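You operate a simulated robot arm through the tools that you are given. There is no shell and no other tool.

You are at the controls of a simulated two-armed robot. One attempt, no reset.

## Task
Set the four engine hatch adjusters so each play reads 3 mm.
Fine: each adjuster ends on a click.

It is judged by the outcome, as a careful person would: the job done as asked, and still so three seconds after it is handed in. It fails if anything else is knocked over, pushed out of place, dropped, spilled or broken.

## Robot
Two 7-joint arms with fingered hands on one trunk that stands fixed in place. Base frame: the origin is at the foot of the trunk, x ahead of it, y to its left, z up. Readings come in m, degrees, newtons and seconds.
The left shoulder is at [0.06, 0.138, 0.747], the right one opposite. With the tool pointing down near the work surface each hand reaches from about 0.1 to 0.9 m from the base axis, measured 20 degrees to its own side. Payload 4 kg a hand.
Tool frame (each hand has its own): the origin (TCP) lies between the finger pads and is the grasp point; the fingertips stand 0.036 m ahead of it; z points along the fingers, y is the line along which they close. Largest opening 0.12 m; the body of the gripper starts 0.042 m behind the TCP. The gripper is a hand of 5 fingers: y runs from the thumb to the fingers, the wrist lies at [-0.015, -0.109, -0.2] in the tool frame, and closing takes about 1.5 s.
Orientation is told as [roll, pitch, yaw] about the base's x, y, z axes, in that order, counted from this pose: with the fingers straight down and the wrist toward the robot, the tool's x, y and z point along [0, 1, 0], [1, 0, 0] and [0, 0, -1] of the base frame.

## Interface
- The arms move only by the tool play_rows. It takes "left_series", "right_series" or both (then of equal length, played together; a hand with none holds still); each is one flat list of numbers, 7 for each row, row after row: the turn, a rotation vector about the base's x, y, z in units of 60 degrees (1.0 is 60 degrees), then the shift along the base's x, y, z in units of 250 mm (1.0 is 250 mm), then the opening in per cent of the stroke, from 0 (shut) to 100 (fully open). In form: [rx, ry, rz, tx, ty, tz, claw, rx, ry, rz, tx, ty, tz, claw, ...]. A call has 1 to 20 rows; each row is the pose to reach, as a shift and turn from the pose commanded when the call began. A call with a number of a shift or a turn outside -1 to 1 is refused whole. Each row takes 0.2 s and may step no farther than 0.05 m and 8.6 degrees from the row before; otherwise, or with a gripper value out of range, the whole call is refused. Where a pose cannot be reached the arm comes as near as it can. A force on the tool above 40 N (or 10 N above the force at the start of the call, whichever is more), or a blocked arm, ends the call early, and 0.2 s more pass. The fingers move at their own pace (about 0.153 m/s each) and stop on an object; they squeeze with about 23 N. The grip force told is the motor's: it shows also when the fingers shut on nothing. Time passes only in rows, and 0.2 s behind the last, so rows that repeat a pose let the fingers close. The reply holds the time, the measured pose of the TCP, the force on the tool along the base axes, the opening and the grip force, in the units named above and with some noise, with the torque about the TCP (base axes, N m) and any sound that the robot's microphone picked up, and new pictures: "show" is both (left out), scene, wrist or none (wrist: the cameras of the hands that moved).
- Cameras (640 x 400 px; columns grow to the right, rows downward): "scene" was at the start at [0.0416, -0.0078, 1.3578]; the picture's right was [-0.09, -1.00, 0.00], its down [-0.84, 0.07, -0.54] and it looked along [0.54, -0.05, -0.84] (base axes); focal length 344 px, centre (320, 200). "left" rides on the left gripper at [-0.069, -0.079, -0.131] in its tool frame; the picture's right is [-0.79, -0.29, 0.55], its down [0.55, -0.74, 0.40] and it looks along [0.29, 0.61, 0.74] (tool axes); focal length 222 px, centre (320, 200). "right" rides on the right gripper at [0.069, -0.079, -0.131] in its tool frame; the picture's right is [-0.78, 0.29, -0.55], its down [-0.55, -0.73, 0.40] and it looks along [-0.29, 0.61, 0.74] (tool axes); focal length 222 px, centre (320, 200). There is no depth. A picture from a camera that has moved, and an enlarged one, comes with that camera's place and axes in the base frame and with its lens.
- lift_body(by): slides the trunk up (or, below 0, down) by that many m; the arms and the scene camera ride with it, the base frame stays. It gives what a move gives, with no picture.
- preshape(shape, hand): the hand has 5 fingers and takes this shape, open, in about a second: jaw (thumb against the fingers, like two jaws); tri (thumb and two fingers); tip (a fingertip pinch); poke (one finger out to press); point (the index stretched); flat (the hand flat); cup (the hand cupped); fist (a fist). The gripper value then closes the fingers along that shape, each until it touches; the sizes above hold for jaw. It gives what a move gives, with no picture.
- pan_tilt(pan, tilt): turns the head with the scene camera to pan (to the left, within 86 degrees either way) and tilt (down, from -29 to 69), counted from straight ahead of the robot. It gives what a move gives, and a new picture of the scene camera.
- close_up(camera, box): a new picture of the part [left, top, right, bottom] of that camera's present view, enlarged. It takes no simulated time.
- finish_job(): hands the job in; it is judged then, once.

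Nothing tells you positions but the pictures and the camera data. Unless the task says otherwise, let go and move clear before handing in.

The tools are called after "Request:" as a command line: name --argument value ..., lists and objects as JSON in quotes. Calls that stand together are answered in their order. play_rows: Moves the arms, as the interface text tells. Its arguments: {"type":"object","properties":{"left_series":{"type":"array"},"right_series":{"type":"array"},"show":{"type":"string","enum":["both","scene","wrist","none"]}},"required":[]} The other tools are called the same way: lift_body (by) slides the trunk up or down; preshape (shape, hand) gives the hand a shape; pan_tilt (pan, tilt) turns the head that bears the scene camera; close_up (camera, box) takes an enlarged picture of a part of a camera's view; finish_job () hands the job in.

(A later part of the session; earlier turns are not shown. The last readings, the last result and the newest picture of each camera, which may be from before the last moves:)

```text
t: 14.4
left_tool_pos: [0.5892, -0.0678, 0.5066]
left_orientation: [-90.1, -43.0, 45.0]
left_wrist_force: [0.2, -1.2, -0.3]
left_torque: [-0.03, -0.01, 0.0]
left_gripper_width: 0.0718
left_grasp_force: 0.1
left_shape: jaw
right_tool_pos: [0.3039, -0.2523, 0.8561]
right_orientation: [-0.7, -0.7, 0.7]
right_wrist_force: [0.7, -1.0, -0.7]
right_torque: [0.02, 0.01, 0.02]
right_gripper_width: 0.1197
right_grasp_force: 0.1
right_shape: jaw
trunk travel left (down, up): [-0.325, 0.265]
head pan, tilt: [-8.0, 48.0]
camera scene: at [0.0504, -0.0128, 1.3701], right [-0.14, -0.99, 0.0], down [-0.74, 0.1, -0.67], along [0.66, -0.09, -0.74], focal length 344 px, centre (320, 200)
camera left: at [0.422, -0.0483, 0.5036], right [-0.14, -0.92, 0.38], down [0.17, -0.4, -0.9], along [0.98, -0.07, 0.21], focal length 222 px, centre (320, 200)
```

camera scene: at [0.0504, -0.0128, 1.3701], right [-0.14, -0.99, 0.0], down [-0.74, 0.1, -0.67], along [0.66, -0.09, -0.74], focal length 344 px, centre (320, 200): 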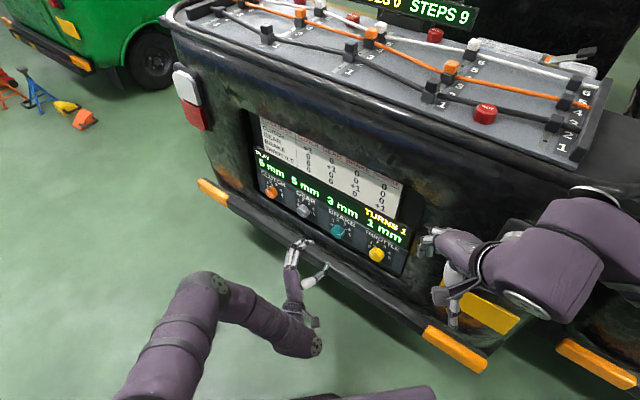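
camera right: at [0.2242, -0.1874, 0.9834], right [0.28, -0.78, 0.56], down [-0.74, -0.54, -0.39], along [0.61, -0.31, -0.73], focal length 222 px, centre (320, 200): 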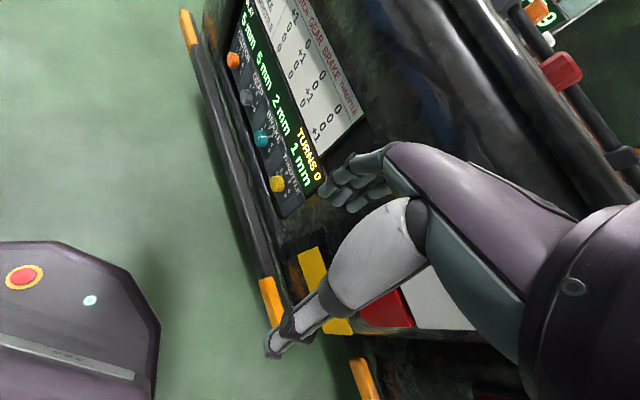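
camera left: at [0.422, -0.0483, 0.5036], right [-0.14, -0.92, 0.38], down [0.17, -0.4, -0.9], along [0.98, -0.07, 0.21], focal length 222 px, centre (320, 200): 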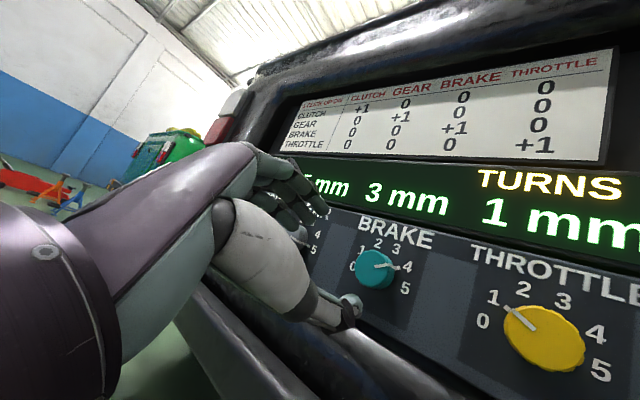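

Request:
close_up --camera "left" --box '[340, 215, 440, 300]'

Request:
close_up --camera "scene" --box '[318, 210, 362, 250]'

Request:
close_up --camera "left" --box '[460, 240, 640, 390]'

```text
4.71 times, centred on (390, 258) of left
camera zoom: at [0.422, -0.0483, 0.5036], right [-0.14, -0.92, 0.38], down [0.17, -0.4, -0.9], along [0.98, -0.07, 0.21], focal length 1045 px, centre (-9, -71)
```

zoom: 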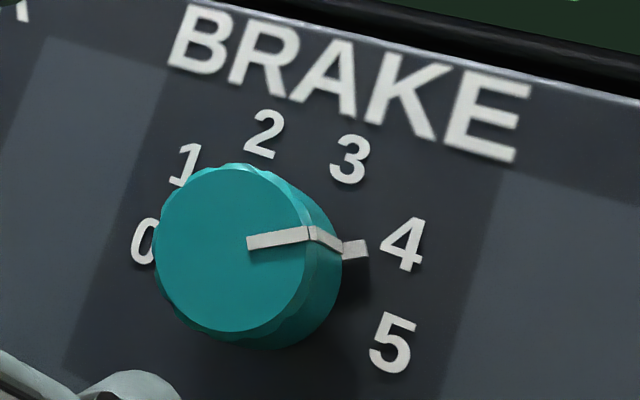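

```text
10.00 times, centred on (340, 230) of scene
camera zoom: at [0.0504, -0.0128, 1.3701], right [-0.14, -0.99, 0.0], down [-0.74, 0.1, -0.67], along [0.66, -0.09, -0.74], focal length 3439 px, centre (120, -100)
```

zoom: 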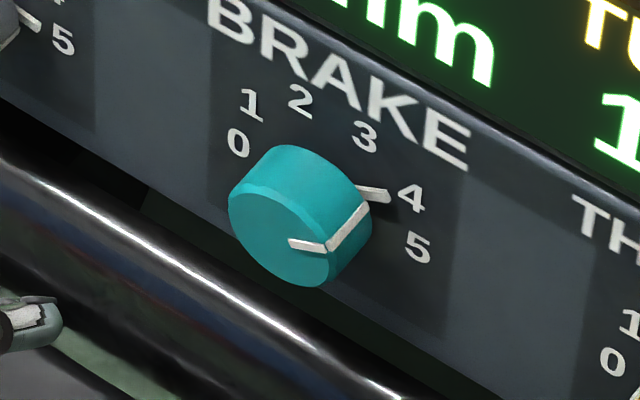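

```text
2.67 times, centred on (550, 315) of left
camera zoom: at [0.422, -0.0483, 0.5036], right [-0.14, -0.92, 0.38], down [0.17, -0.4, -0.9], along [0.98, -0.07, 0.21], focal length 592 px, centre (-293, -107)
```

zoom: 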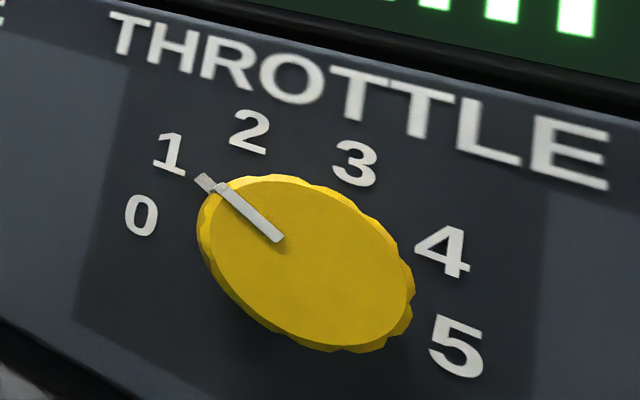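

After release, fitting the dial labels gives a detent pitch of 40°, and the brake pointer sits at 60°, right on "4". The display reads 3 mm, so the brake is done. Next I'll slide across to a stand-off in front of the gear knob, keeping this 43° hand roll so I can turn it counter-clockwise.

Request:
play_rows --left_series '[0, 0, 0, 0.1173, 0.0813, 0.001, 60, 0, 0, 0, 0.2345, 0.1625, 0.001, 60, 0, 0, 0, 0.3518, 0.2438, 0.001, 60, 0, 0, 0, 0.469, 0.325, 0.001, 60]' --show "both"

```text
t: 15.4
left_tool_pos: [0.7037, 0.0163, 0.5098]
left_orientation: [-89.9, -43.0, 45.0]
left_wrist_force: [0.6, -0.6, -1.0]
left_torque: [-0.03, 0.02, -0.02]
left_gripper_width: 0.0721
left_grasp_force: 0.1
left_shape: jaw
right_tool_pos: [0.3035, -0.2523, 0.8569]
right_orientation: [-0.7, -0.7, 0.6]
right_wrist_force: [-0.5, 0.0, -0.5]
right_torque: [-0.05, 0.01, 0.0]
right_gripper_width: 0.12
right_grasp_force: 0.0
right_shape: jaw
trunk travel left (down, up): [-0.325, 0.265]
head pan, tilt: [-8.0, 48.0]
camera scene: at [0.0504, -0.0127, 1.3701], right [-0.14, -0.99, 0.0], down [-0.74, 0.1, -0.67], along [0.66, -0.09, -0.74], focal length 344 px, centre (320, 200)
camera left: at [0.538, 0.0359, 0.507], right [-0.14, -0.92, 0.38], down [0.17, -0.4, -0.9], along [0.98, -0.07, 0.21], focal length 222 px, centre (320, 200)
```

scene: 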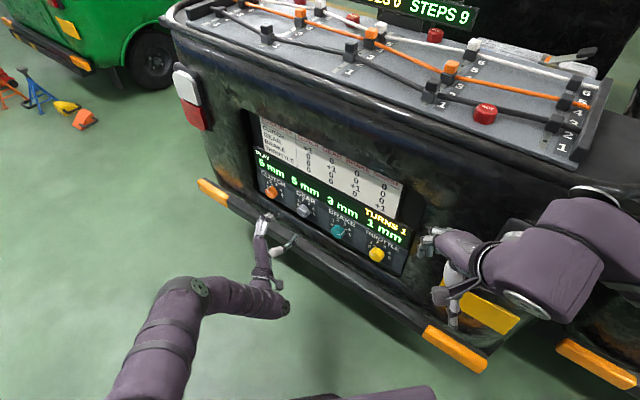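
left: 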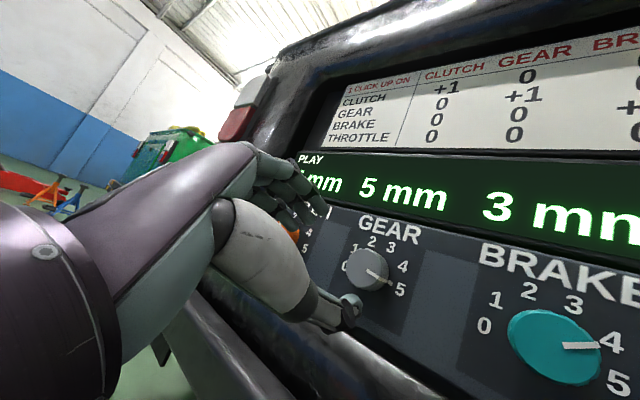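

Request:
close_up --camera "left" --box '[330, 210, 430, 310]'

Request:
close_up --camera "left" --box '[460, 240, 640, 400]'

```text
4.00 times, centred on (380, 260) of left
camera zoom: at [0.538, 0.0359, 0.507], right [-0.14, -0.92, 0.38], down [0.17, -0.4, -0.9], along [0.98, -0.07, 0.21], focal length 888 px, centre (80, -40)
```

zoom: 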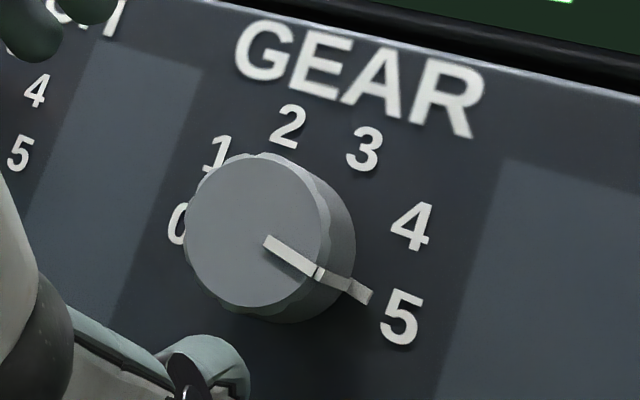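

```text
2.50 times, centred on (550, 320) of left
camera zoom: at [0.538, 0.0359, 0.507], right [-0.14, -0.92, 0.38], down [0.17, -0.4, -0.9], along [0.98, -0.07, 0.21], focal length 555 px, centre (-255, -100)
```

zoom: 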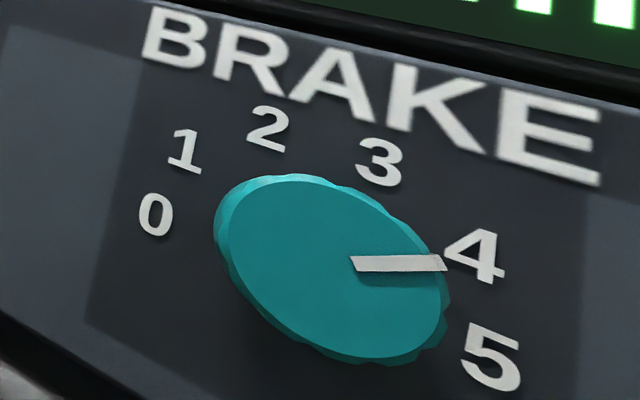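

The gear dial is at 5 and the hand is centred on it to within about 3 mm. I'll trim the position, advance and grip.

Request:
play_rows --left_series '[0, 0, 0, 0.0451, -0.0431, -0.0024, 60, 0, 0, 0, 0.0902, -0.0862, -0.0048, 60, 0, 0, 0, 0.1354, -0.1294, -0.0072, 60, 0, 0, 0, 0.1805, -0.1725, -0.0096, 60, 0, 0, 0, 0.2256, -0.2156, -0.012, 60, 0, 0, 0, 0.2256, -0.2156, -0.012, 45, 0, 0, 0, 0.2256, -0.2156, -0.012, 35, 0, 0, 0, 0.2256, -0.2156, -0.012, 20, 0, 0, 0, 0.2256, -0.2156, -0.012, 10, 0, 0, 0, 0.2256, -0.2156, -0.012, 0, 0, 0, 0, 0.2256, -0.2156, -0.012, 0]' --show "both"

```text
t: 17.8
left_tool_pos: [0.7518, -0.0279, 0.5069]
left_orientation: [-89.8, -43.1, 44.9]
left_wrist_force: [-1.3, -0.9, -2.3]
left_torque: [0.05, 0.04, -0.11]
left_gripper_width: 0.0336
left_grasp_force: 22.9
left_shape: jaw
left hand out of reach, approached as far as the arm can: row 5, 6, 7, 8, 9, 10, 11
right_tool_pos: [0.3054, -0.2521, 0.8566]
right_orientation: [-0.7, -0.7, 0.6]
right_wrist_force: [-0.2, 0.0, 0.0]
right_torque: [0.0, 0.02, 0.02]
right_gripper_width: 0.1198
right_grasp_force: 0.0
right_shape: jaw
trunk travel left (down, up): [-0.325, 0.265]
head pan, tilt: [-8.0, 48.0]
camera scene: at [0.0505, -0.0129, 1.3701], right [-0.14, -0.99, 0.0], down [-0.74, 0.1, -0.67], along [0.66, -0.09, -0.74], focal length 344 px, centre (320, 200)
camera left: at [0.5841, -0.0095, 0.5038], right [-0.14, -0.92, 0.38], down [0.17, -0.4, -0.9], along [0.98, -0.07, 0.21], focal length 222 px, centre (320, 200)
```

scene: 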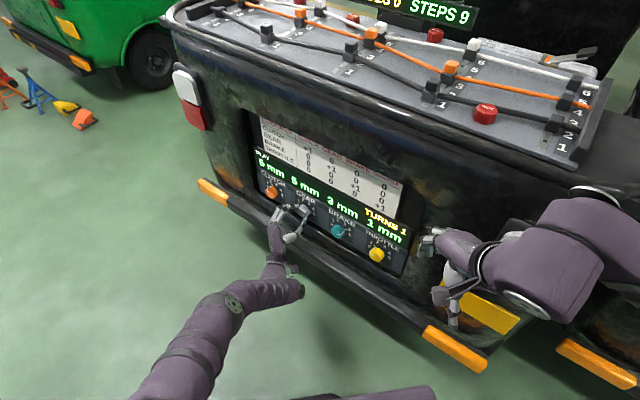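
left: 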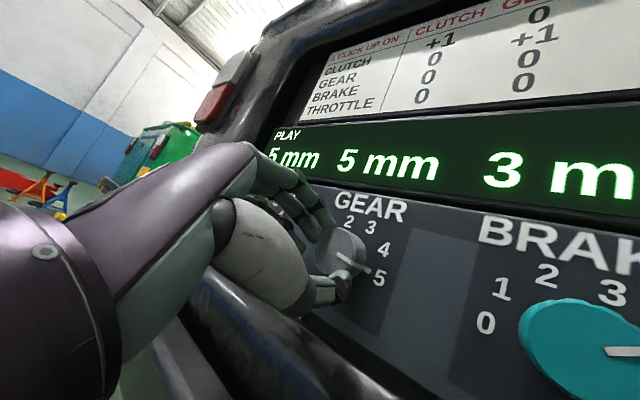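

The arm stopped about 13 mm short here at this roll, though the fingers have closed on the knob. I'll inspect the grip before turning.

Request:
close_up --camera "left" --box '[260, 160, 420, 320]'

Request:
close_up --camera "scene" --box '[220, 180, 350, 300]'

```text
2.50 times, centred on (340, 240) of left
camera zoom: at [0.5841, -0.0095, 0.5038], right [-0.14, -0.92, 0.38], down [0.17, -0.4, -0.9], along [0.98, -0.07, 0.21], focal length 555 px, centre (270, 100)
```

zoom: 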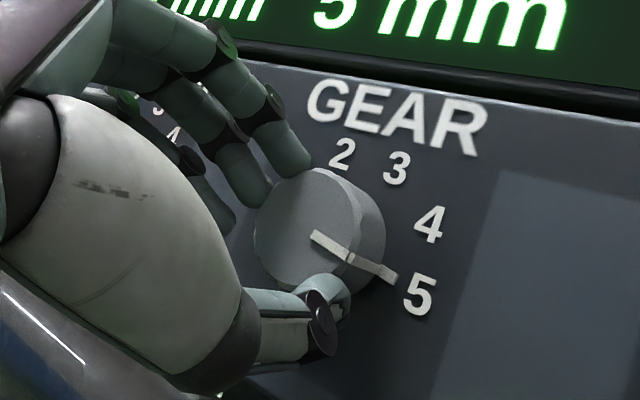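

```text
3.33 times, centred on (285, 240) of scene
camera zoom: at [0.0505, -0.0129, 1.3701], right [-0.14, -0.99, 0.0], down [-0.74, 0.1, -0.67], along [0.66, -0.09, -0.74], focal length 1146 px, centre (437, 67)
```

zoom: 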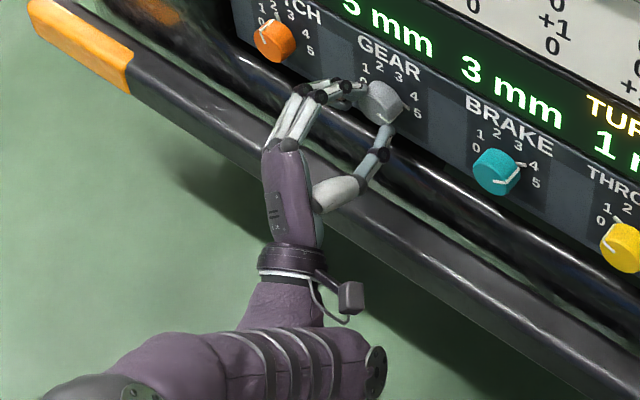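

The grip is too shallow because the wrist is near its limit at this trunk height. I'll release without turning, retreat, raise the hand, and then lower the trunk so the arm reaches the far knobs more comfortably.

Request:
play_rows --left_series '[0, 0, 0, 0, 0, 0, 30, 0, 0, 0, 0, 0, 0, 50, 0, 0, 0, 0, 0, 0, 60, 0, 0, 0, -0.09, 0.09, 0, 60, 0, 0, 0, -0.22, 0.22, 0, 60, 0, 0, 0, -0.35, 0.35, 0, 60, 0, 0, 0, -0.464, 0.464, 0.05, 60, 0, 0, 0, -0.464, 0.464, 0.24, 60, 0, 0, 0, -0.464, 0.464, 0.43, 60, 0, 0, 0, -0.464, 0.464, 0.62, 60, 0, 0, 0, -0.464, 0.464, 0.8, 60]' --show "both"

```text
t: 20.2
left_tool_pos: [0.6338, 0.0863, 0.704]
left_orientation: [-89.8, -43.0, 45.0]
left_wrist_force: [0.0, 0.1, -0.7]
left_torque: [0.02, 0.03, 0.01]
left_gripper_width: 0.0721
left_grasp_force: 0.0
left_shape: jaw
right_tool_pos: [0.3042, -0.2522, 0.8564]
right_orientation: [-0.6, -0.7, 0.6]
right_wrist_force: [-0.4, 0.8, 0.5]
right_torque: [-0.01, -0.03, 0.0]
right_gripper_width: 0.1199
right_grasp_force: 0.2
right_shape: jaw
trunk travel left (down, up): [-0.325, 0.265]
head pan, tilt: [-8.0, 48.0]
camera scene: at [0.0503, -0.0128, 1.37], right [-0.14, -0.99, 0.0], down [-0.74, 0.1, -0.67], along [0.66, -0.09, -0.74], focal length 344 px, centre (320, 200)
camera left: at [0.467, 0.105, 0.7014], right [-0.14, -0.92, 0.38], down [0.17, -0.4, -0.9], along [0.98, -0.07, 0.21], focal length 222 px, centre (320, 200)
```

scene: 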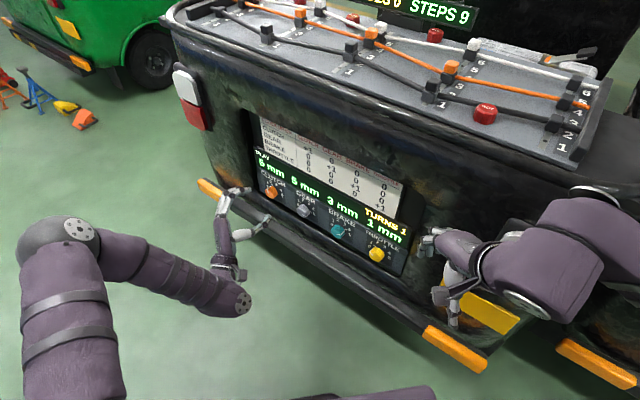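
left: 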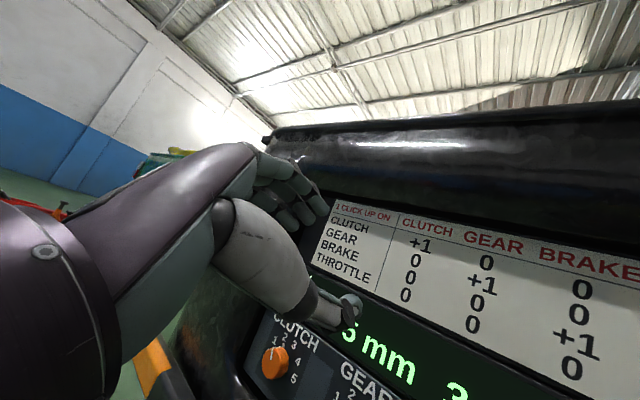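

Nothing changed on the display (5, 5, 3, 1). Both hands are well in front of the bumper, so I'll lower the trunk 0.2 m.

Request:
lift_body --by -0.2

Request:
pan_tilt --pan -8 --tilt 40

```text
t: 22.4
left_tool_pos: [0.6341, 0.0854, 0.5033]
left_orientation: [-90.0, -43.0, 44.9]
left_wrist_force: [-0.4, -0.7, 0.7]
left_torque: [0.02, 0.01, -0.01]
left_gripper_width: 0.0718
left_grasp_force: 0.0
left_shape: jaw
right_tool_pos: [0.303, -0.2508, 0.656]
right_orientation: [-0.6, -0.7, 0.7]
right_wrist_force: [-0.1, 0.0, -0.8]
right_torque: [-0.03, -0.03, 0.0]
right_gripper_width: 0.12
right_grasp_force: 0.0
right_shape: jaw
trunk travel left (down, up): [-0.125, 0.465]
head pan, tilt: [-8.0, 48.0]
```

```text
t: 23.0
left_tool_pos: [0.6344, 0.0855, 0.5036]
left_orientation: [-89.9, -43.1, 44.9]
left_wrist_force: [0.5, -0.6, -0.4]
left_torque: [0.01, -0.02, 0.02]
left_gripper_width: 0.0718
left_grasp_force: 0.1
left_shape: jaw
right_tool_pos: [0.305, -0.2525, 0.6572]
right_orientation: [-0.7, -0.7, 0.6]
right_wrist_force: [-0.5, 0.1, 0.4]
right_torque: [0.04, 0.02, 0.01]
right_gripper_width: 0.1201
right_grasp_force: 0.2
right_shape: jaw
trunk travel left (down, up): [-0.125, 0.465]
head pan, tilt: [-8.0, 40.0]
camera scene: at [0.0565, -0.0136, 1.1815], right [-0.14, -0.99, 0.0], down [-0.64, 0.09, -0.77], along [0.76, -0.11, -0.64], focal length 344 px, centre (320, 200)
```

scene: 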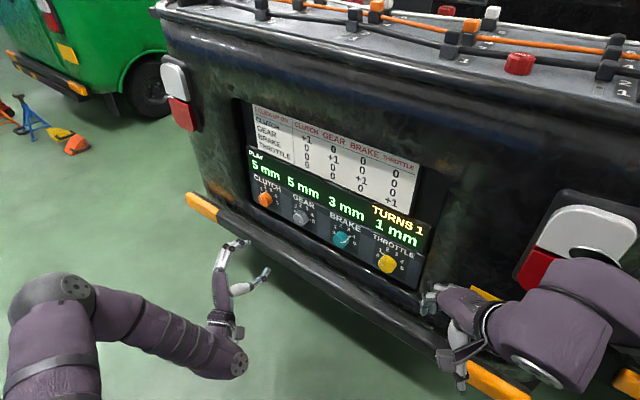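

The view is clear. I'll advance again toward the gear knob along its axis, with fingers at 72 mm.

Request:
play_rows --left_series '[0, 0, 0, 0.1011, -0.0991, 0.0136, 60, 0, 0, 0, 0.2022, -0.1982, 0.0136, 60, 0, 0, 0, 0.3034, -0.2974, 0.0136, 60, 0, 0, 0, 0.3792, -0.3717, 0.0136, 60, 0, 0, 0, 0.4348, -0.4262, 0.0136, 60, 0, 0, 0, 0.4753, -0.4659, 0.0136, 60, 0, 0, 0, 0.5056, -0.4956, 0.0136, 60]' --show "both"

```text
t: 24.6
left_tool_pos: [0.7624, -0.0386, 0.5086]
left_orientation: [-90.0, -43.1, 45.0]
left_wrist_force: [-0.8, -1.0, 0.5]
left_torque: [-0.01, 0.01, -0.02]
left_gripper_width: 0.0715
left_grasp_force: 0.0
left_shape: jaw
right_tool_pos: [0.305, -0.2531, 0.6565]
right_orientation: [-0.7, -0.8, 0.6]
right_wrist_force: [0.1, 0.2, -0.2]
right_torque: [-0.02, -0.01, -0.02]
right_gripper_width: 0.1199
right_grasp_force: 0.2
right_shape: jaw
trunk travel left (down, up): [-0.125, 0.465]
head pan, tilt: [-8.0, 40.0]
camera scene: at [0.0565, -0.0136, 1.1816], right [-0.14, -0.99, 0.0], down [-0.64, 0.09, -0.77], along [0.76, -0.11, -0.64], focal length 344 px, centre (320, 200)
camera left: at [0.595, -0.0192, 0.5044], right [-0.14, -0.92, 0.38], down [0.17, -0.4, -0.9], along [0.98, -0.07, 0.21], focal length 222 px, centre (320, 200)
```

scene: 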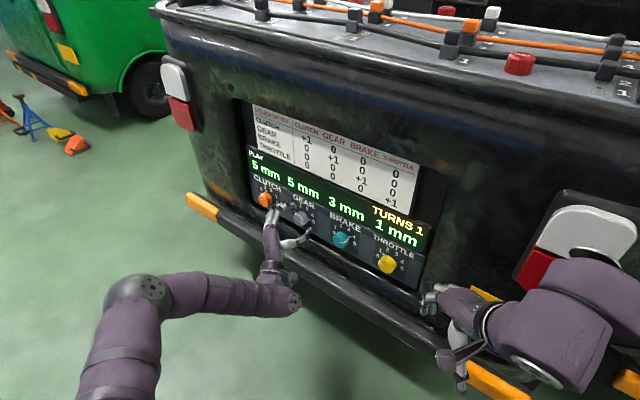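
left: 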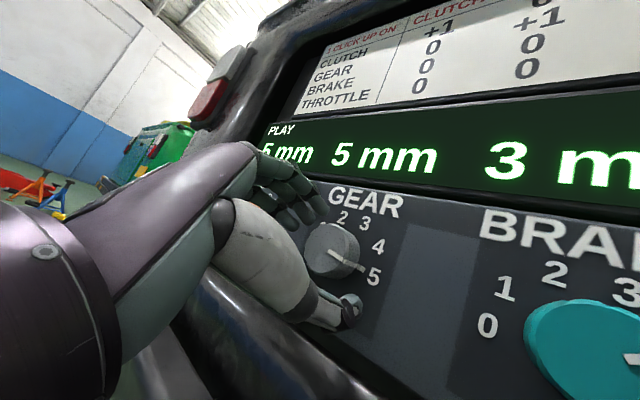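

The hand is now at full depth around the gear knob, with no reach warning. I'll close on it.

Request:
play_rows --left_series '[0, 0, 0, 0, 0, -0.004, 45, 0, 0, 0, 0, 0, -0.006, 35, 0, 0, 0, 0, 0, -0.006, 20, 0, 0, 0, 0, 0, -0.006, 10, 0, 0, 0, 0, 0, -0.006, 0, 0, 0, 0, 0, 0, -0.006, 0]' --show "wrist"

```text
t: 26.0
left_tool_pos: [0.7622, -0.0393, 0.506]
left_orientation: [-89.9, -43.0, 45.0]
left_wrist_force: [0.0, -1.7, -2.1]
left_torque: [-0.01, 0.03, -0.03]
left_gripper_width: 0.0333
left_grasp_force: 22.9
left_shape: jaw
right_tool_pos: [0.3031, -0.2528, 0.6558]
right_orientation: [-0.6, -0.6, 0.7]
right_wrist_force: [-0.3, 0.1, 0.9]
right_torque: [0.02, -0.03, 0.04]
right_gripper_width: 0.12
right_grasp_force: 0.1
right_shape: jaw
trunk travel left (down, up): [-0.125, 0.465]
head pan, tilt: [-8.0, 40.0]
camera left: at [0.5941, -0.0192, 0.5027], right [-0.14, -0.92, 0.38], down [0.17, -0.4, -0.9], along [0.98, -0.07, 0.21], focal length 222 px, centre (320, 200)
```

left: 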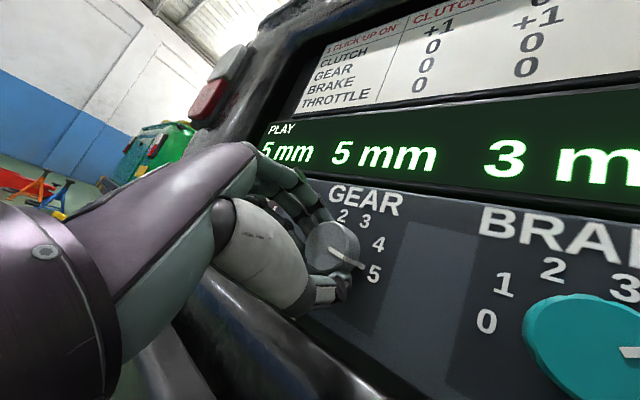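

The grip is firm. Now I'll turn the gear knob counter-clockwise about 41.5°, one click down.

Request:
play_rows --left_series '[-0.0815, 0.0815, 0, 0, 0, 0, 0, -0.163, 0.163, 0, 0, 0, 0, 0, -0.2445, 0.2445, 0, 0, 0, 0, 0, -0.326, 0.326, 0, 0, 0, 0, 0, -0.4075, 0.4075, 0, 0, 0, 0, 0, -0.489, 0.489, 0, 0, 0, 0, 0]' --show "both"

```text
t: 27.4
left_tool_pos: [0.7605, -0.0397, 0.5061]
left_orientation: [-90.0, -1.6, 44.9]
left_wrist_force: [-1.3, -8.8, -1.2]
left_torque: [0.05, 0.02, -0.15]
left_gripper_width: 0.033
left_grasp_force: 22.9
left_shape: jaw
right_tool_pos: [0.3045, -0.2527, 0.657]
right_orientation: [-0.7, -0.7, 0.7]
right_wrist_force: [-0.1, -0.6, 0.7]
right_torque: [0.01, 0.01, 0.0]
right_gripper_width: 0.1198
right_grasp_force: 0.0
right_shape: jaw
trunk travel left (down, up): [-0.125, 0.465]
head pan, tilt: [-8.0, 40.0]
camera scene: at [0.0566, -0.014, 1.1815], right [-0.14, -0.99, 0.0], down [-0.64, 0.09, -0.77], along [0.76, -0.11, -0.64], focal length 344 px, centre (320, 200)
camera left: at [0.6104, -0.0024, 0.5739], right [0.17, -0.61, 0.78], down [-0.23, -0.79, -0.57], along [0.96, -0.08, -0.27], focal length 222 px, centre (320, 200)
```

scene: 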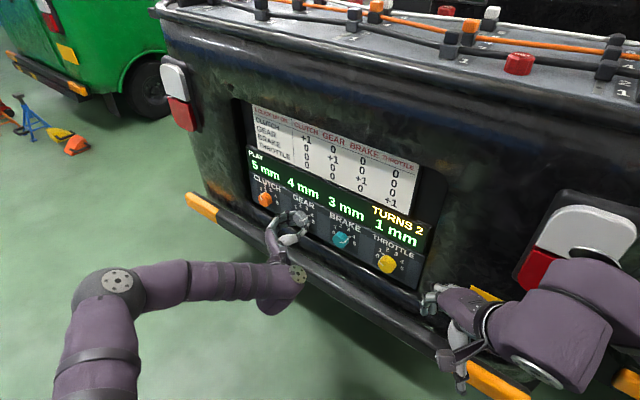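
left: 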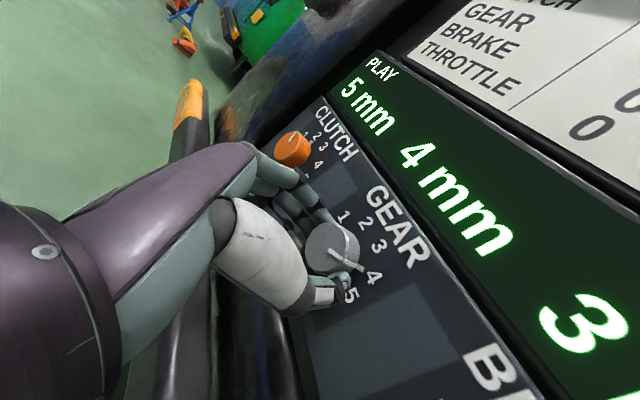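

Gear now reads 4 mm with TURNS 2. For the second click I'll open in place, roll the hand back around the knob and check that nothing moved.

Request:
play_rows --left_series '[0, 0, 0, 0, 0, 0, 30, 0, 0, 0, 0, 0, 0, 50, 0, 0, 0, 0, 0, 0, 60, 0, 0, 0, 0, 0, 0, 60, 0.0815, -0.0815, 0, 0, 0, 0, 60, 0.163, -0.163, 0, 0, 0, 0, 60, 0.2445, -0.2445, 0, 0, 0, 0, 60, 0.326, -0.326, 0, 0, 0, 0, 60, 0.4075, -0.4075, 0, 0, 0, 0, 60, 0.489, -0.489, 0, 0, 0, 0, 60]' --show "both"

```text
t: 29.6
left_tool_pos: [0.7603, -0.0379, 0.5065]
left_orientation: [-90.0, -43.1, 44.9]
left_wrist_force: [0.9, -0.1, 0.0]
left_torque: [-0.01, 0.01, 0.02]
left_gripper_width: 0.0713
left_grasp_force: 0.2
left_shape: jaw
right_tool_pos: [0.3053, -0.2536, 0.6589]
right_orientation: [-0.6, -0.7, 0.8]
right_wrist_force: [-0.4, -0.6, 0.6]
right_torque: [0.0, -0.01, 0.03]
right_gripper_width: 0.1199
right_grasp_force: 0.1
right_shape: jaw
trunk travel left (down, up): [-0.125, 0.465]
head pan, tilt: [-8.0, 40.0]
camera scene: at [0.0565, -0.0136, 1.1816], right [-0.14, -0.99, 0.0], down [-0.64, 0.09, -0.77], along [0.76, -0.11, -0.64], focal length 344 px, centre (320, 200)
camera left: at [0.5934, -0.0188, 0.5027], right [-0.14, -0.92, 0.37], down [0.17, -0.4, -0.9], along [0.98, -0.07, 0.21], focal length 222 px, centre (320, 200)
```

scene: 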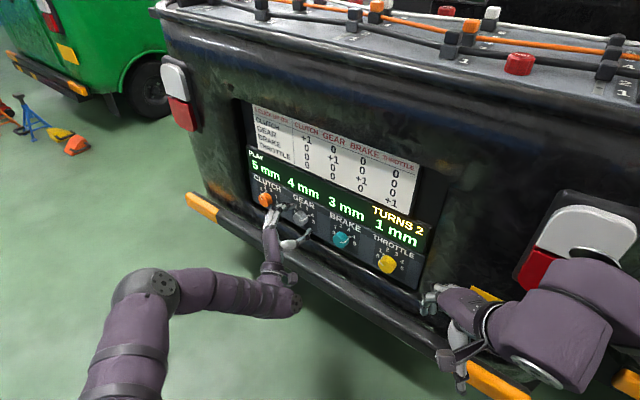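
left: 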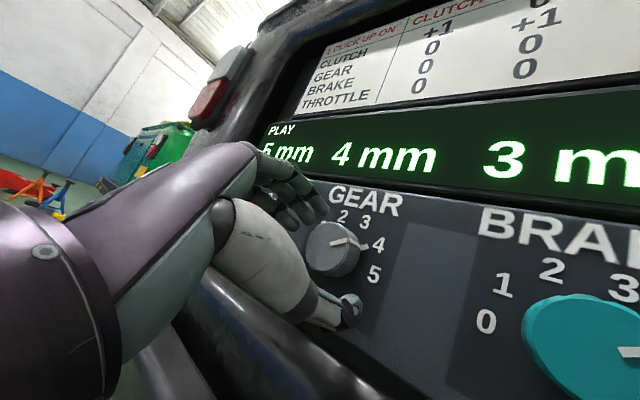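

The gear pointer is at 4. I'll grip again and turn one more click counter-clockwise.

Request:
play_rows --left_series '[0, 0, 0, 0, 0, 0, 45, 0, 0, 0, 0, 0, 0, 35, 0, 0, 0, 0, 0, 0, 20, 0, 0, 0, 0, 0, 0, 10, 0, 0, 0, 0, 0, 0, 0, 0, 0, 0, 0, 0, 0, 0, -0.0815, 0.0815, 0, 0, 0, 0, 0, -0.163, 0.163, 0, 0, 0, 0, 0, -0.2445, 0.2445, 0, 0, 0, 0, 0, -0.326, 0.326, 0, 0, 0, 0, 0, -0.4075, 0.4075, 0, 0, 0, 0, 0, -0.489, 0.489, 0, 0, 0, 0, 0]' --show "both"

```text
t: 32.2
left_tool_pos: [0.7597, -0.0388, 0.5056]
left_orientation: [-90.0, -1.4, 44.9]
left_wrist_force: [-7.4, -5.5, -0.7]
left_torque: [-0.02, -0.04, -0.25]
left_gripper_width: 0.0331
left_grasp_force: 22.7
left_shape: jaw
right_tool_pos: [0.3036, -0.252, 0.6574]
right_orientation: [-0.7, -0.7, 0.6]
right_wrist_force: [0.0, 1.0, 0.3]
right_torque: [0.0, 0.0, 0.01]
right_gripper_width: 0.1199
right_grasp_force: 0.0
right_shape: jaw
trunk travel left (down, up): [-0.125, 0.465]
head pan, tilt: [-8.0, 40.0]
camera scene: at [0.0561, -0.0139, 1.1816], right [-0.14, -0.99, 0.0], down [-0.64, 0.09, -0.77], along [0.76, -0.11, -0.64], focal length 344 px, centre (320, 200)
camera left: at [0.6104, -0.0021, 0.5734], right [0.17, -0.61, 0.78], down [-0.23, -0.79, -0.57], along [0.96, -0.08, -0.27], focal length 222 px, centre (320, 200)
```

scene: 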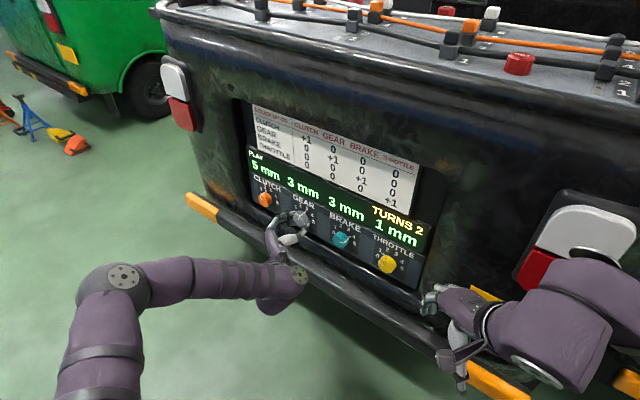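
left: 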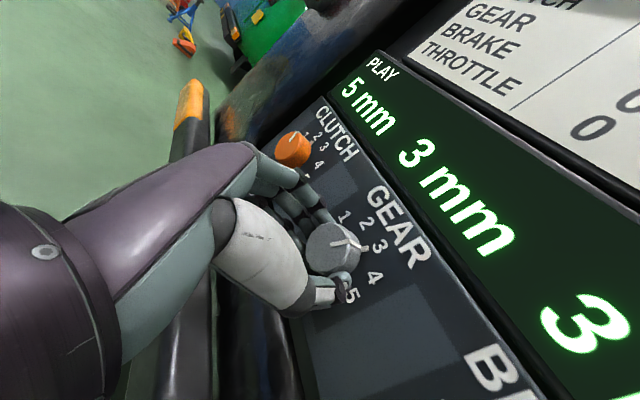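

Gear reads 3 mm. I'll release and back off to confirm that it holds at 3.

Request:
play_rows --left_series '[0, 0, 0, 0, 0, 0, 30, 0, 0, 0, 0, 0, 0, 50, 0, 0, 0, 0, 0, 0, 60, 0, 0, 0, 0, 0, 0, 60, 0, 0, 0, -0.08, 0.08, 0, 60, 0, 0, 0, -0.18, 0.18, 0, 60, 0, 0, 0, -0.27, 0.27, 0, 60]' --show "both"

Request:
close_up --camera "left" --box '[300, 190, 460, 330]'

Request:
close_up --camera "scene" --box '[240, 140, 420, 290]'

```text
t: 33.8
left_tool_pos: [0.6956, 0.0293, 0.5068]
left_orientation: [-90.0, -1.5, 44.9]
left_wrist_force: [-0.4, 0.7, -0.4]
left_torque: [0.01, -0.01, 0.0]
left_gripper_width: 0.0715
left_grasp_force: 0.1
left_shape: jaw
right_tool_pos: [0.3044, -0.2524, 0.6562]
right_orientation: [-0.7, -0.7, 0.6]
right_wrist_force: [0.6, -0.7, -0.2]
right_torque: [0.02, 0.0, 0.04]
right_gripper_width: 0.12
right_grasp_force: 0.0
right_shape: jaw
trunk travel left (down, up): [-0.125, 0.465]
head pan, tilt: [-8.0, 40.0]
camera scene: at [0.0566, -0.0137, 1.1816], right [-0.14, -0.99, 0.0], down [-0.64, 0.09, -0.77], along [0.76, -0.11, -0.64], focal length 344 px, centre (320, 200)
camera left: at [0.5443, 0.0653, 0.5744], right [0.17, -0.61, 0.78], down [-0.23, -0.79, -0.57], along [0.96, -0.08, -0.27], focal length 222 px, centre (320, 200)
```

scene: 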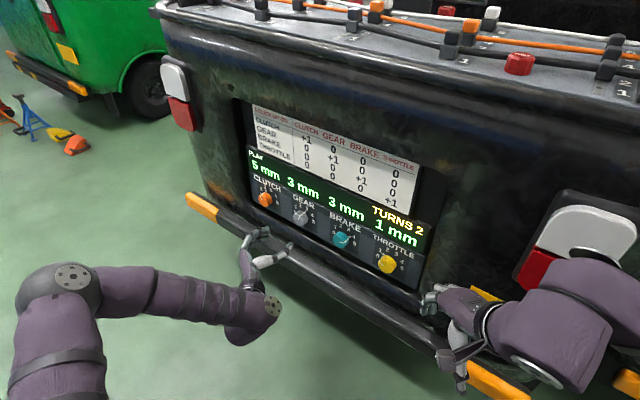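
left: 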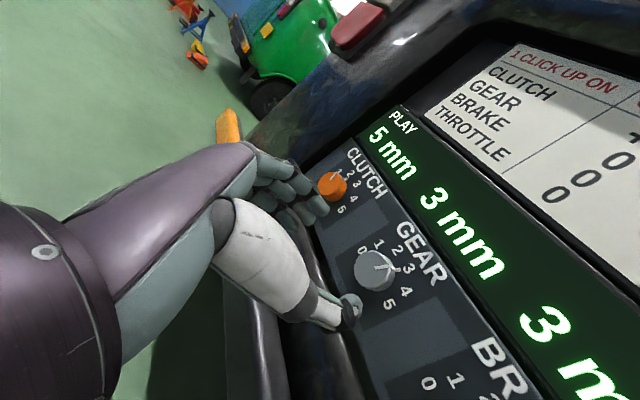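

```text
2.86 times, centred on (380, 260) of left
camera zoom: at [0.5443, 0.0653, 0.5744], right [0.17, -0.61, 0.78], down [-0.23, -0.79, -0.57], along [0.96, -0.08, -0.27], focal length 635 px, centre (149, 29)
```

zoom: 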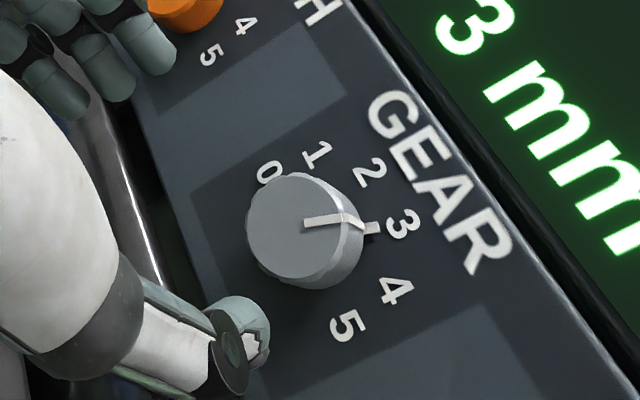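

```text
2.67 times, centred on (330, 215) of scene
camera zoom: at [0.0566, -0.0137, 1.1816], right [-0.14, -0.99, 0.0], down [-0.64, 0.09, -0.77], along [0.76, -0.11, -0.64], focal length 917 px, centre (293, 160)
```

zoom: 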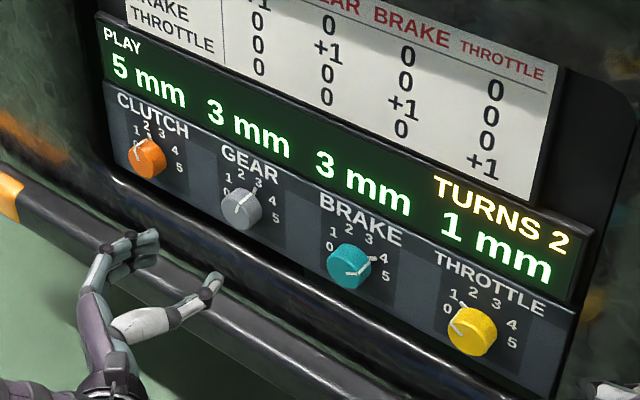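

The gear pointer is on 3 (measured 21° against 20° nominal) and it reads 3 mm, so the gear is done. Next I'll move to a stand-off in front of the clutch, rolling the hand back to 43° on the way.

Request:
play_rows --left_series '[0.0815, -0.0815, 0, 0.0693, 0.0608, 0, 60, 0.163, -0.163, 0, 0.1385, 0.1216, 0, 60, 0.2445, -0.2445, 0, 0.2078, 0.1824, 0, 60, 0.326, -0.326, 0, 0.2771, 0.2432, 0, 60, 0.4075, -0.4075, 0, 0.3463, 0.304, 0, 60, 0.489, -0.489, 0, 0.4156, 0.3648, 0, 60]' --show "both"

Request:
close_up --camera "left" --box '[220, 170, 480, 330]'

Request:
close_up --camera "scene" --box '[180, 140, 340, 280]'

```text
t: 35.2
left_tool_pos: [0.7981, 0.1203, 0.505]
left_orientation: [-90.0, -43.1, 44.9]
left_wrist_force: [0.4, -0.4, 0.4]
left_torque: [0.0, -0.01, 0.0]
left_gripper_width: 0.0718
left_grasp_force: 0.1
left_shape: jaw
right_tool_pos: [0.304, -0.2516, 0.6571]
right_orientation: [-0.7, -0.6, 0.6]
right_wrist_force: [-0.2, -0.6, -0.6]
right_torque: [-0.01, 0.0, -0.03]
right_gripper_width: 0.1199
right_grasp_force: 0.1
right_shape: jaw
trunk travel left (down, up): [-0.125, 0.465]
head pan, tilt: [-8.0, 40.0]
camera scene: at [0.0564, -0.0136, 1.1816], right [-0.14, -0.99, 0.0], down [-0.64, 0.09, -0.77], along [0.76, -0.11, -0.64], focal length 344 px, centre (320, 200)
camera left: at [0.6305, 0.1391, 0.5019], right [-0.14, -0.92, 0.37], down [0.17, -0.4, -0.9], along [0.98, -0.07, 0.21], focal length 222 px, centre (320, 200)
```

scene: 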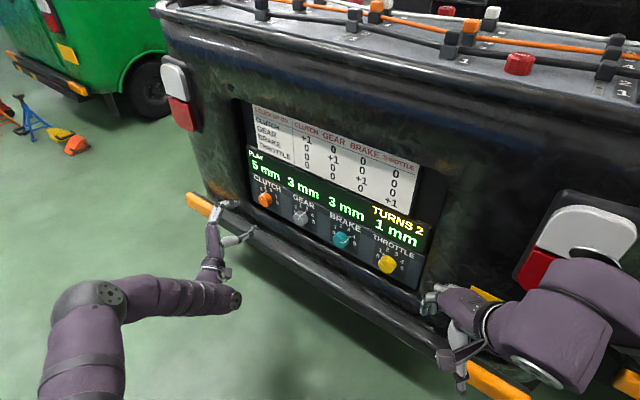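
left: 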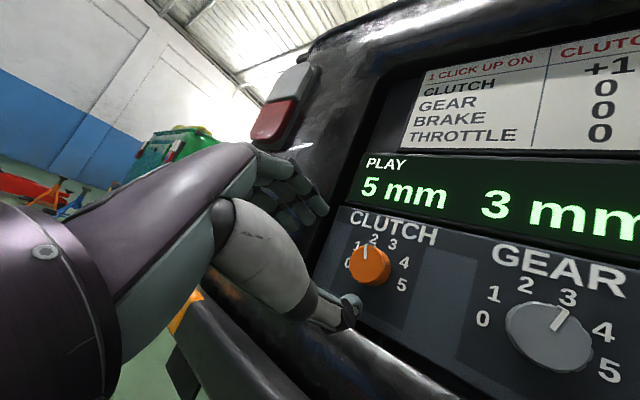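

```text
2.46 times, centred on (350, 250) of left
camera zoom: at [0.6305, 0.1391, 0.5019], right [-0.14, -0.92, 0.37], down [0.17, -0.4, -0.9], along [0.98, -0.07, 0.21], focal length 547 px, centre (246, 77)
```

zoom: 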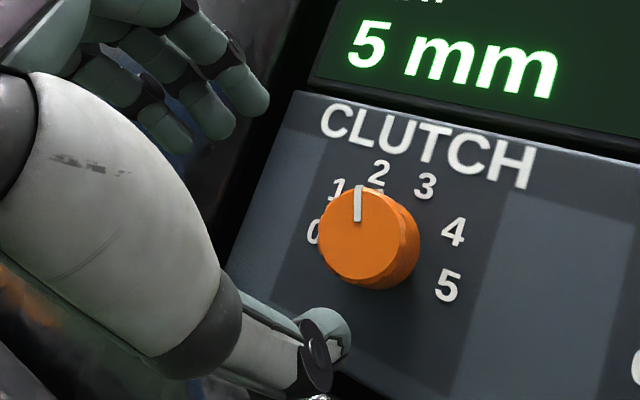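

```text
2.86 times, centred on (260, 210) of scene
camera zoom: at [0.0564, -0.0136, 1.1816], right [-0.14, -0.99, 0.0], down [-0.64, 0.09, -0.77], along [0.76, -0.11, -0.64], focal length 982 px, centre (491, 171)
```

zoom: 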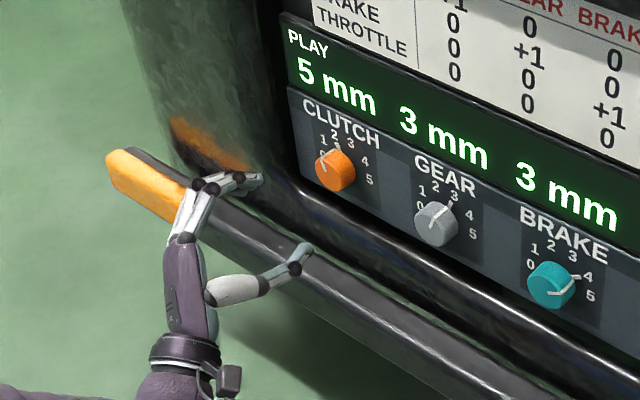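

The clutch pointer is at 2 and the hand is lined up to within about 2 mm. The plate's left edge is 80 mm from the knob, so the fingers fit. I'll advance to full depth with fingers open.

Request:
play_rows --left_series '[0, 0, 0, 0.049, -0.0469, 0.008, 60, 0, 0, 0, 0.0979, -0.0938, 0.008, 60, 0, 0, 0, 0.1469, -0.1406, 0.008, 60, 0, 0, 0, 0.1958, -0.1875, 0.008, 60, 0, 0, 0, 0.2448, -0.2344, 0.008, 60]' --show "both"

Request:
close_up --camera "left" --box '[220, 170, 480, 330]'

Request:
close_up --camera "scene" --box '[180, 140, 340, 280]'

```text
t: 36.4
left_tool_pos: [0.8577, 0.0631, 0.5082]
left_orientation: [-90.0, -43.0, 45.0]
left_wrist_force: [0.4, 0.5, 0.9]
left_torque: [-0.03, 0.02, -0.03]
left_gripper_width: 0.072
left_grasp_force: 0.1
left_shape: jaw
right_tool_pos: [0.3037, -0.2531, 0.657]
right_orientation: [-0.7, -0.7, 0.6]
right_wrist_force: [-0.4, 0.4, 0.4]
right_torque: [0.01, 0.0, 0.02]
right_gripper_width: 0.1201
right_grasp_force: 0.1
right_shape: jaw
trunk travel left (down, up): [-0.125, 0.465]
head pan, tilt: [-8.0, 40.0]
camera scene: at [0.0565, -0.0135, 1.1816], right [-0.14, -0.99, 0.0], down [-0.64, 0.09, -0.77], along [0.76, -0.11, -0.64], focal length 344 px, centre (320, 200)
camera left: at [0.6911, 0.0818, 0.5054], right [-0.14, -0.92, 0.38], down [0.17, -0.4, -0.9], along [0.98, -0.07, 0.21], focal length 222 px, centre (320, 200)
```

scene: 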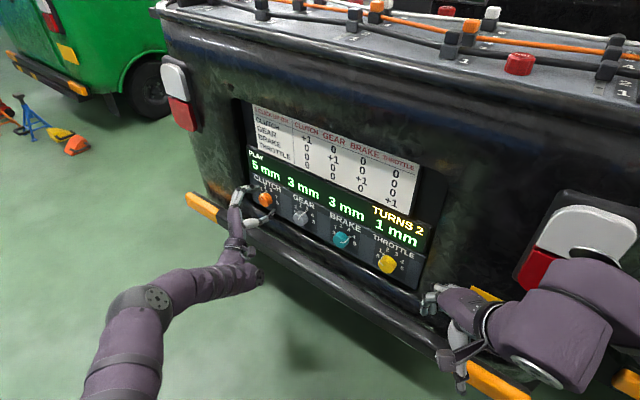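
left: 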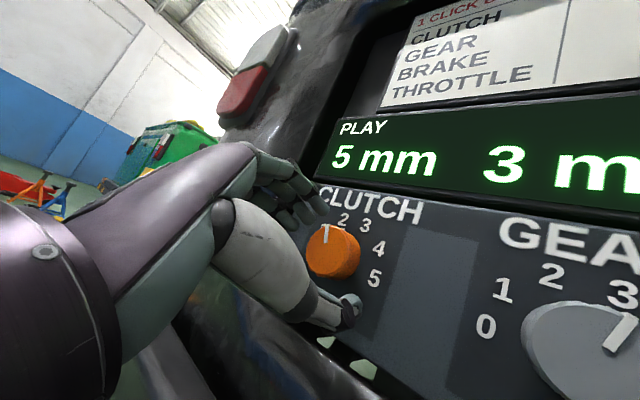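

```text
2.46 times, centred on (350, 250) of left
camera zoom: at [0.6911, 0.0818, 0.5054], right [-0.14, -0.92, 0.38], down [0.17, -0.4, -0.9], along [0.98, -0.07, 0.21], focal length 547 px, centre (246, 77)
```

zoom: 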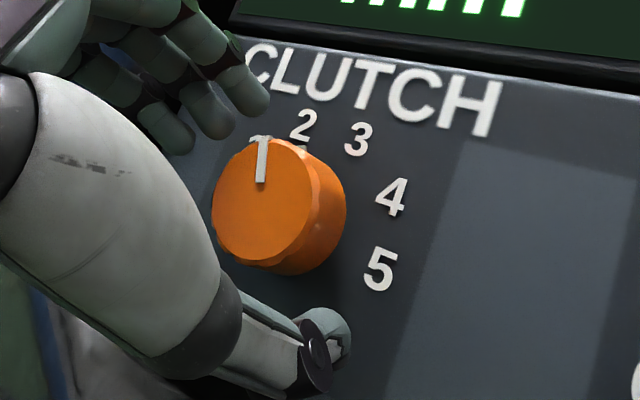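

```text
2.86 times, centred on (260, 210) of scene
camera zoom: at [0.0565, -0.0135, 1.1816], right [-0.14, -0.99, 0.0], down [-0.64, 0.09, -0.77], along [0.76, -0.11, -0.64], focal length 982 px, centre (491, 171)
```

zoom: 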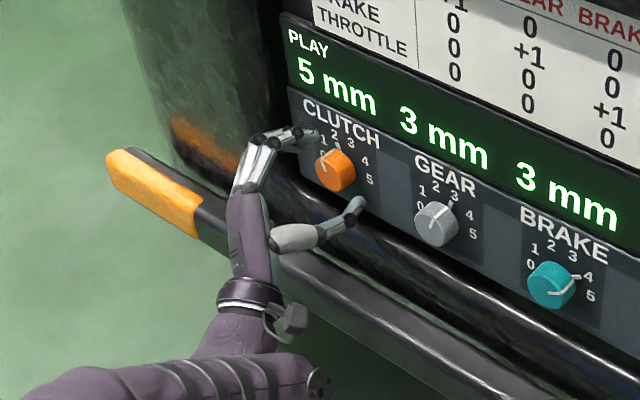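

The hand is well centred at full depth. I'll grip and turn the clutch one click counter-clockwise.

Request:
play_rows --left_series '[0, 0, 0, 0, 0, 0, 45, 0, 0, 0, 0, 0, 0, 35, 0, 0, 0, 0, 0, 0, 20, 0, 0, 0, 0, 0, 0, 10, 0, 0, 0, 0, 0, 0, 0, 0, 0, 0, 0, 0, 0, 0, -0.0815, 0.0815, 0, 0, 0, 0, 0, -0.163, 0.163, 0, 0, 0, 0, 0, -0.2445, 0.2445, 0, 0, 0, 0, 0, -0.326, 0.326, 0, 0, 0, 0, 0, -0.4075, 0.4075, 0, 0, 0, 0, 0, -0.489, 0.489, 0, 0, 0, 0, 0]' --show "both"

```text
t: 39.0
left_tool_pos: [0.8586, 0.0625, 0.5074]
left_orientation: [-90.0, -1.4, 45.0]
left_wrist_force: [-7.0, -4.3, -0.4]
left_torque: [0.0, -0.01, -0.23]
left_gripper_width: 0.0336
left_grasp_force: 23.0
left_shape: jaw
right_tool_pos: [0.3044, -0.2528, 0.6566]
right_orientation: [-0.7, -0.7, 0.6]
right_wrist_force: [0.3, -1.0, 0.0]
right_torque: [-0.04, 0.0, 0.01]
right_gripper_width: 0.12
right_grasp_force: 0.0
right_shape: jaw
trunk travel left (down, up): [-0.125, 0.465]
head pan, tilt: [-8.0, 40.0]
camera scene: at [0.0562, -0.0138, 1.1816], right [-0.14, -0.99, 0.0], down [-0.64, 0.09, -0.77], along [0.76, -0.11, -0.64], focal length 344 px, centre (320, 200)
camera left: at [0.7084, 0.0983, 0.5758], right [0.17, -0.61, 0.78], down [-0.23, -0.79, -0.57], along [0.96, -0.08, -0.27], focal length 222 px, centre (320, 200)
```

scene: 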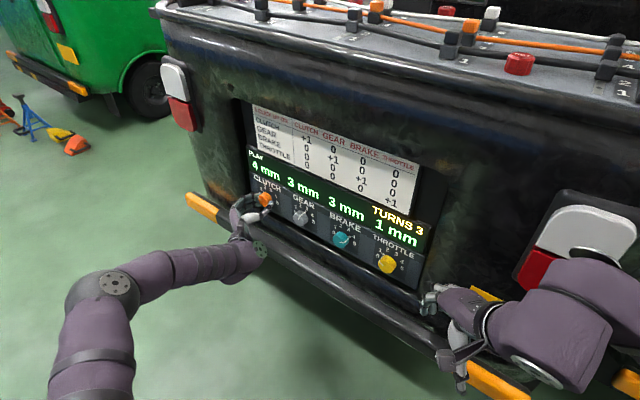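
left: 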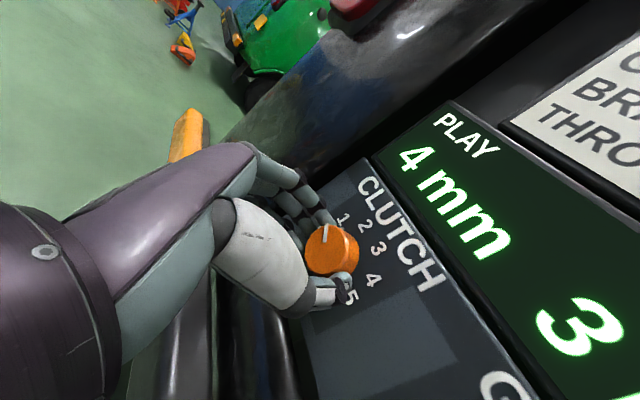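

Clutch is at 4 mm. I'll open in place and roll the hand back around the knob for the second click.

Request:
play_rows --left_series '[0, 0, 0, 0, 0, 0, 30, 0, 0, 0, 0, 0, 0, 50, 0, 0, 0, 0, 0, 0, 60, 0, 0, 0, 0, 0, 0, 60, 0.0815, -0.0815, 0, 0, 0, 0, 60, 0.163, -0.163, 0, 0, 0, 0, 60, 0.2445, -0.2445, 0, 0, 0, 0, 60, 0.326, -0.326, 0, 0, 0, 0, 60, 0.4075, -0.4075, 0, 0, 0, 0, 60, 0.489, -0.489, 0, 0, 0, 0, 60]' --show "both"

```text
t: 41.2
left_tool_pos: [0.8568, 0.0625, 0.5085]
left_orientation: [-90.1, -43.0, 45.1]
left_wrist_force: [0.5, -0.5, 0.6]
left_torque: [0.02, 0.02, 0.0]
left_gripper_width: 0.0717
left_grasp_force: 0.1
left_shape: jaw
right_tool_pos: [0.3038, -0.2518, 0.6567]
right_orientation: [-0.7, -0.6, 0.5]
right_wrist_force: [0.2, 0.1, -0.8]
right_torque: [0.03, -0.04, -0.01]
right_gripper_width: 0.1199
right_grasp_force: 0.1
right_shape: jaw
trunk travel left (down, up): [-0.125, 0.465]
head pan, tilt: [-8.0, 40.0]
camera scene: at [0.0564, -0.0136, 1.1816], right [-0.14, -0.99, 0.0], down [-0.64, 0.09, -0.77], along [0.76, -0.11, -0.64], focal length 344 px, centre (320, 200)
camera left: at [0.6906, 0.0813, 0.5048], right [-0.14, -0.92, 0.37], down [0.17, -0.4, -0.9], along [0.98, -0.07, 0.21], focal length 222 px, centre (320, 200)
```

scene: 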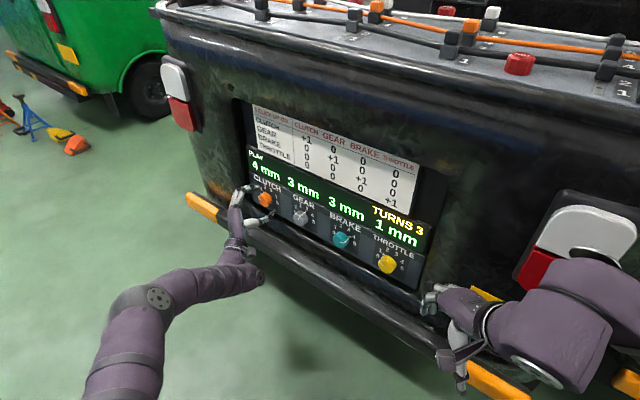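
left: 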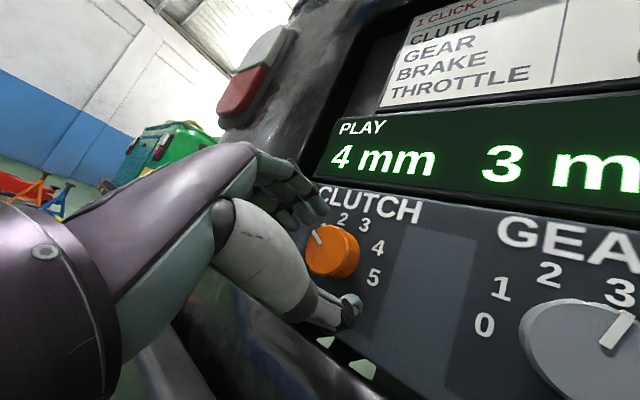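

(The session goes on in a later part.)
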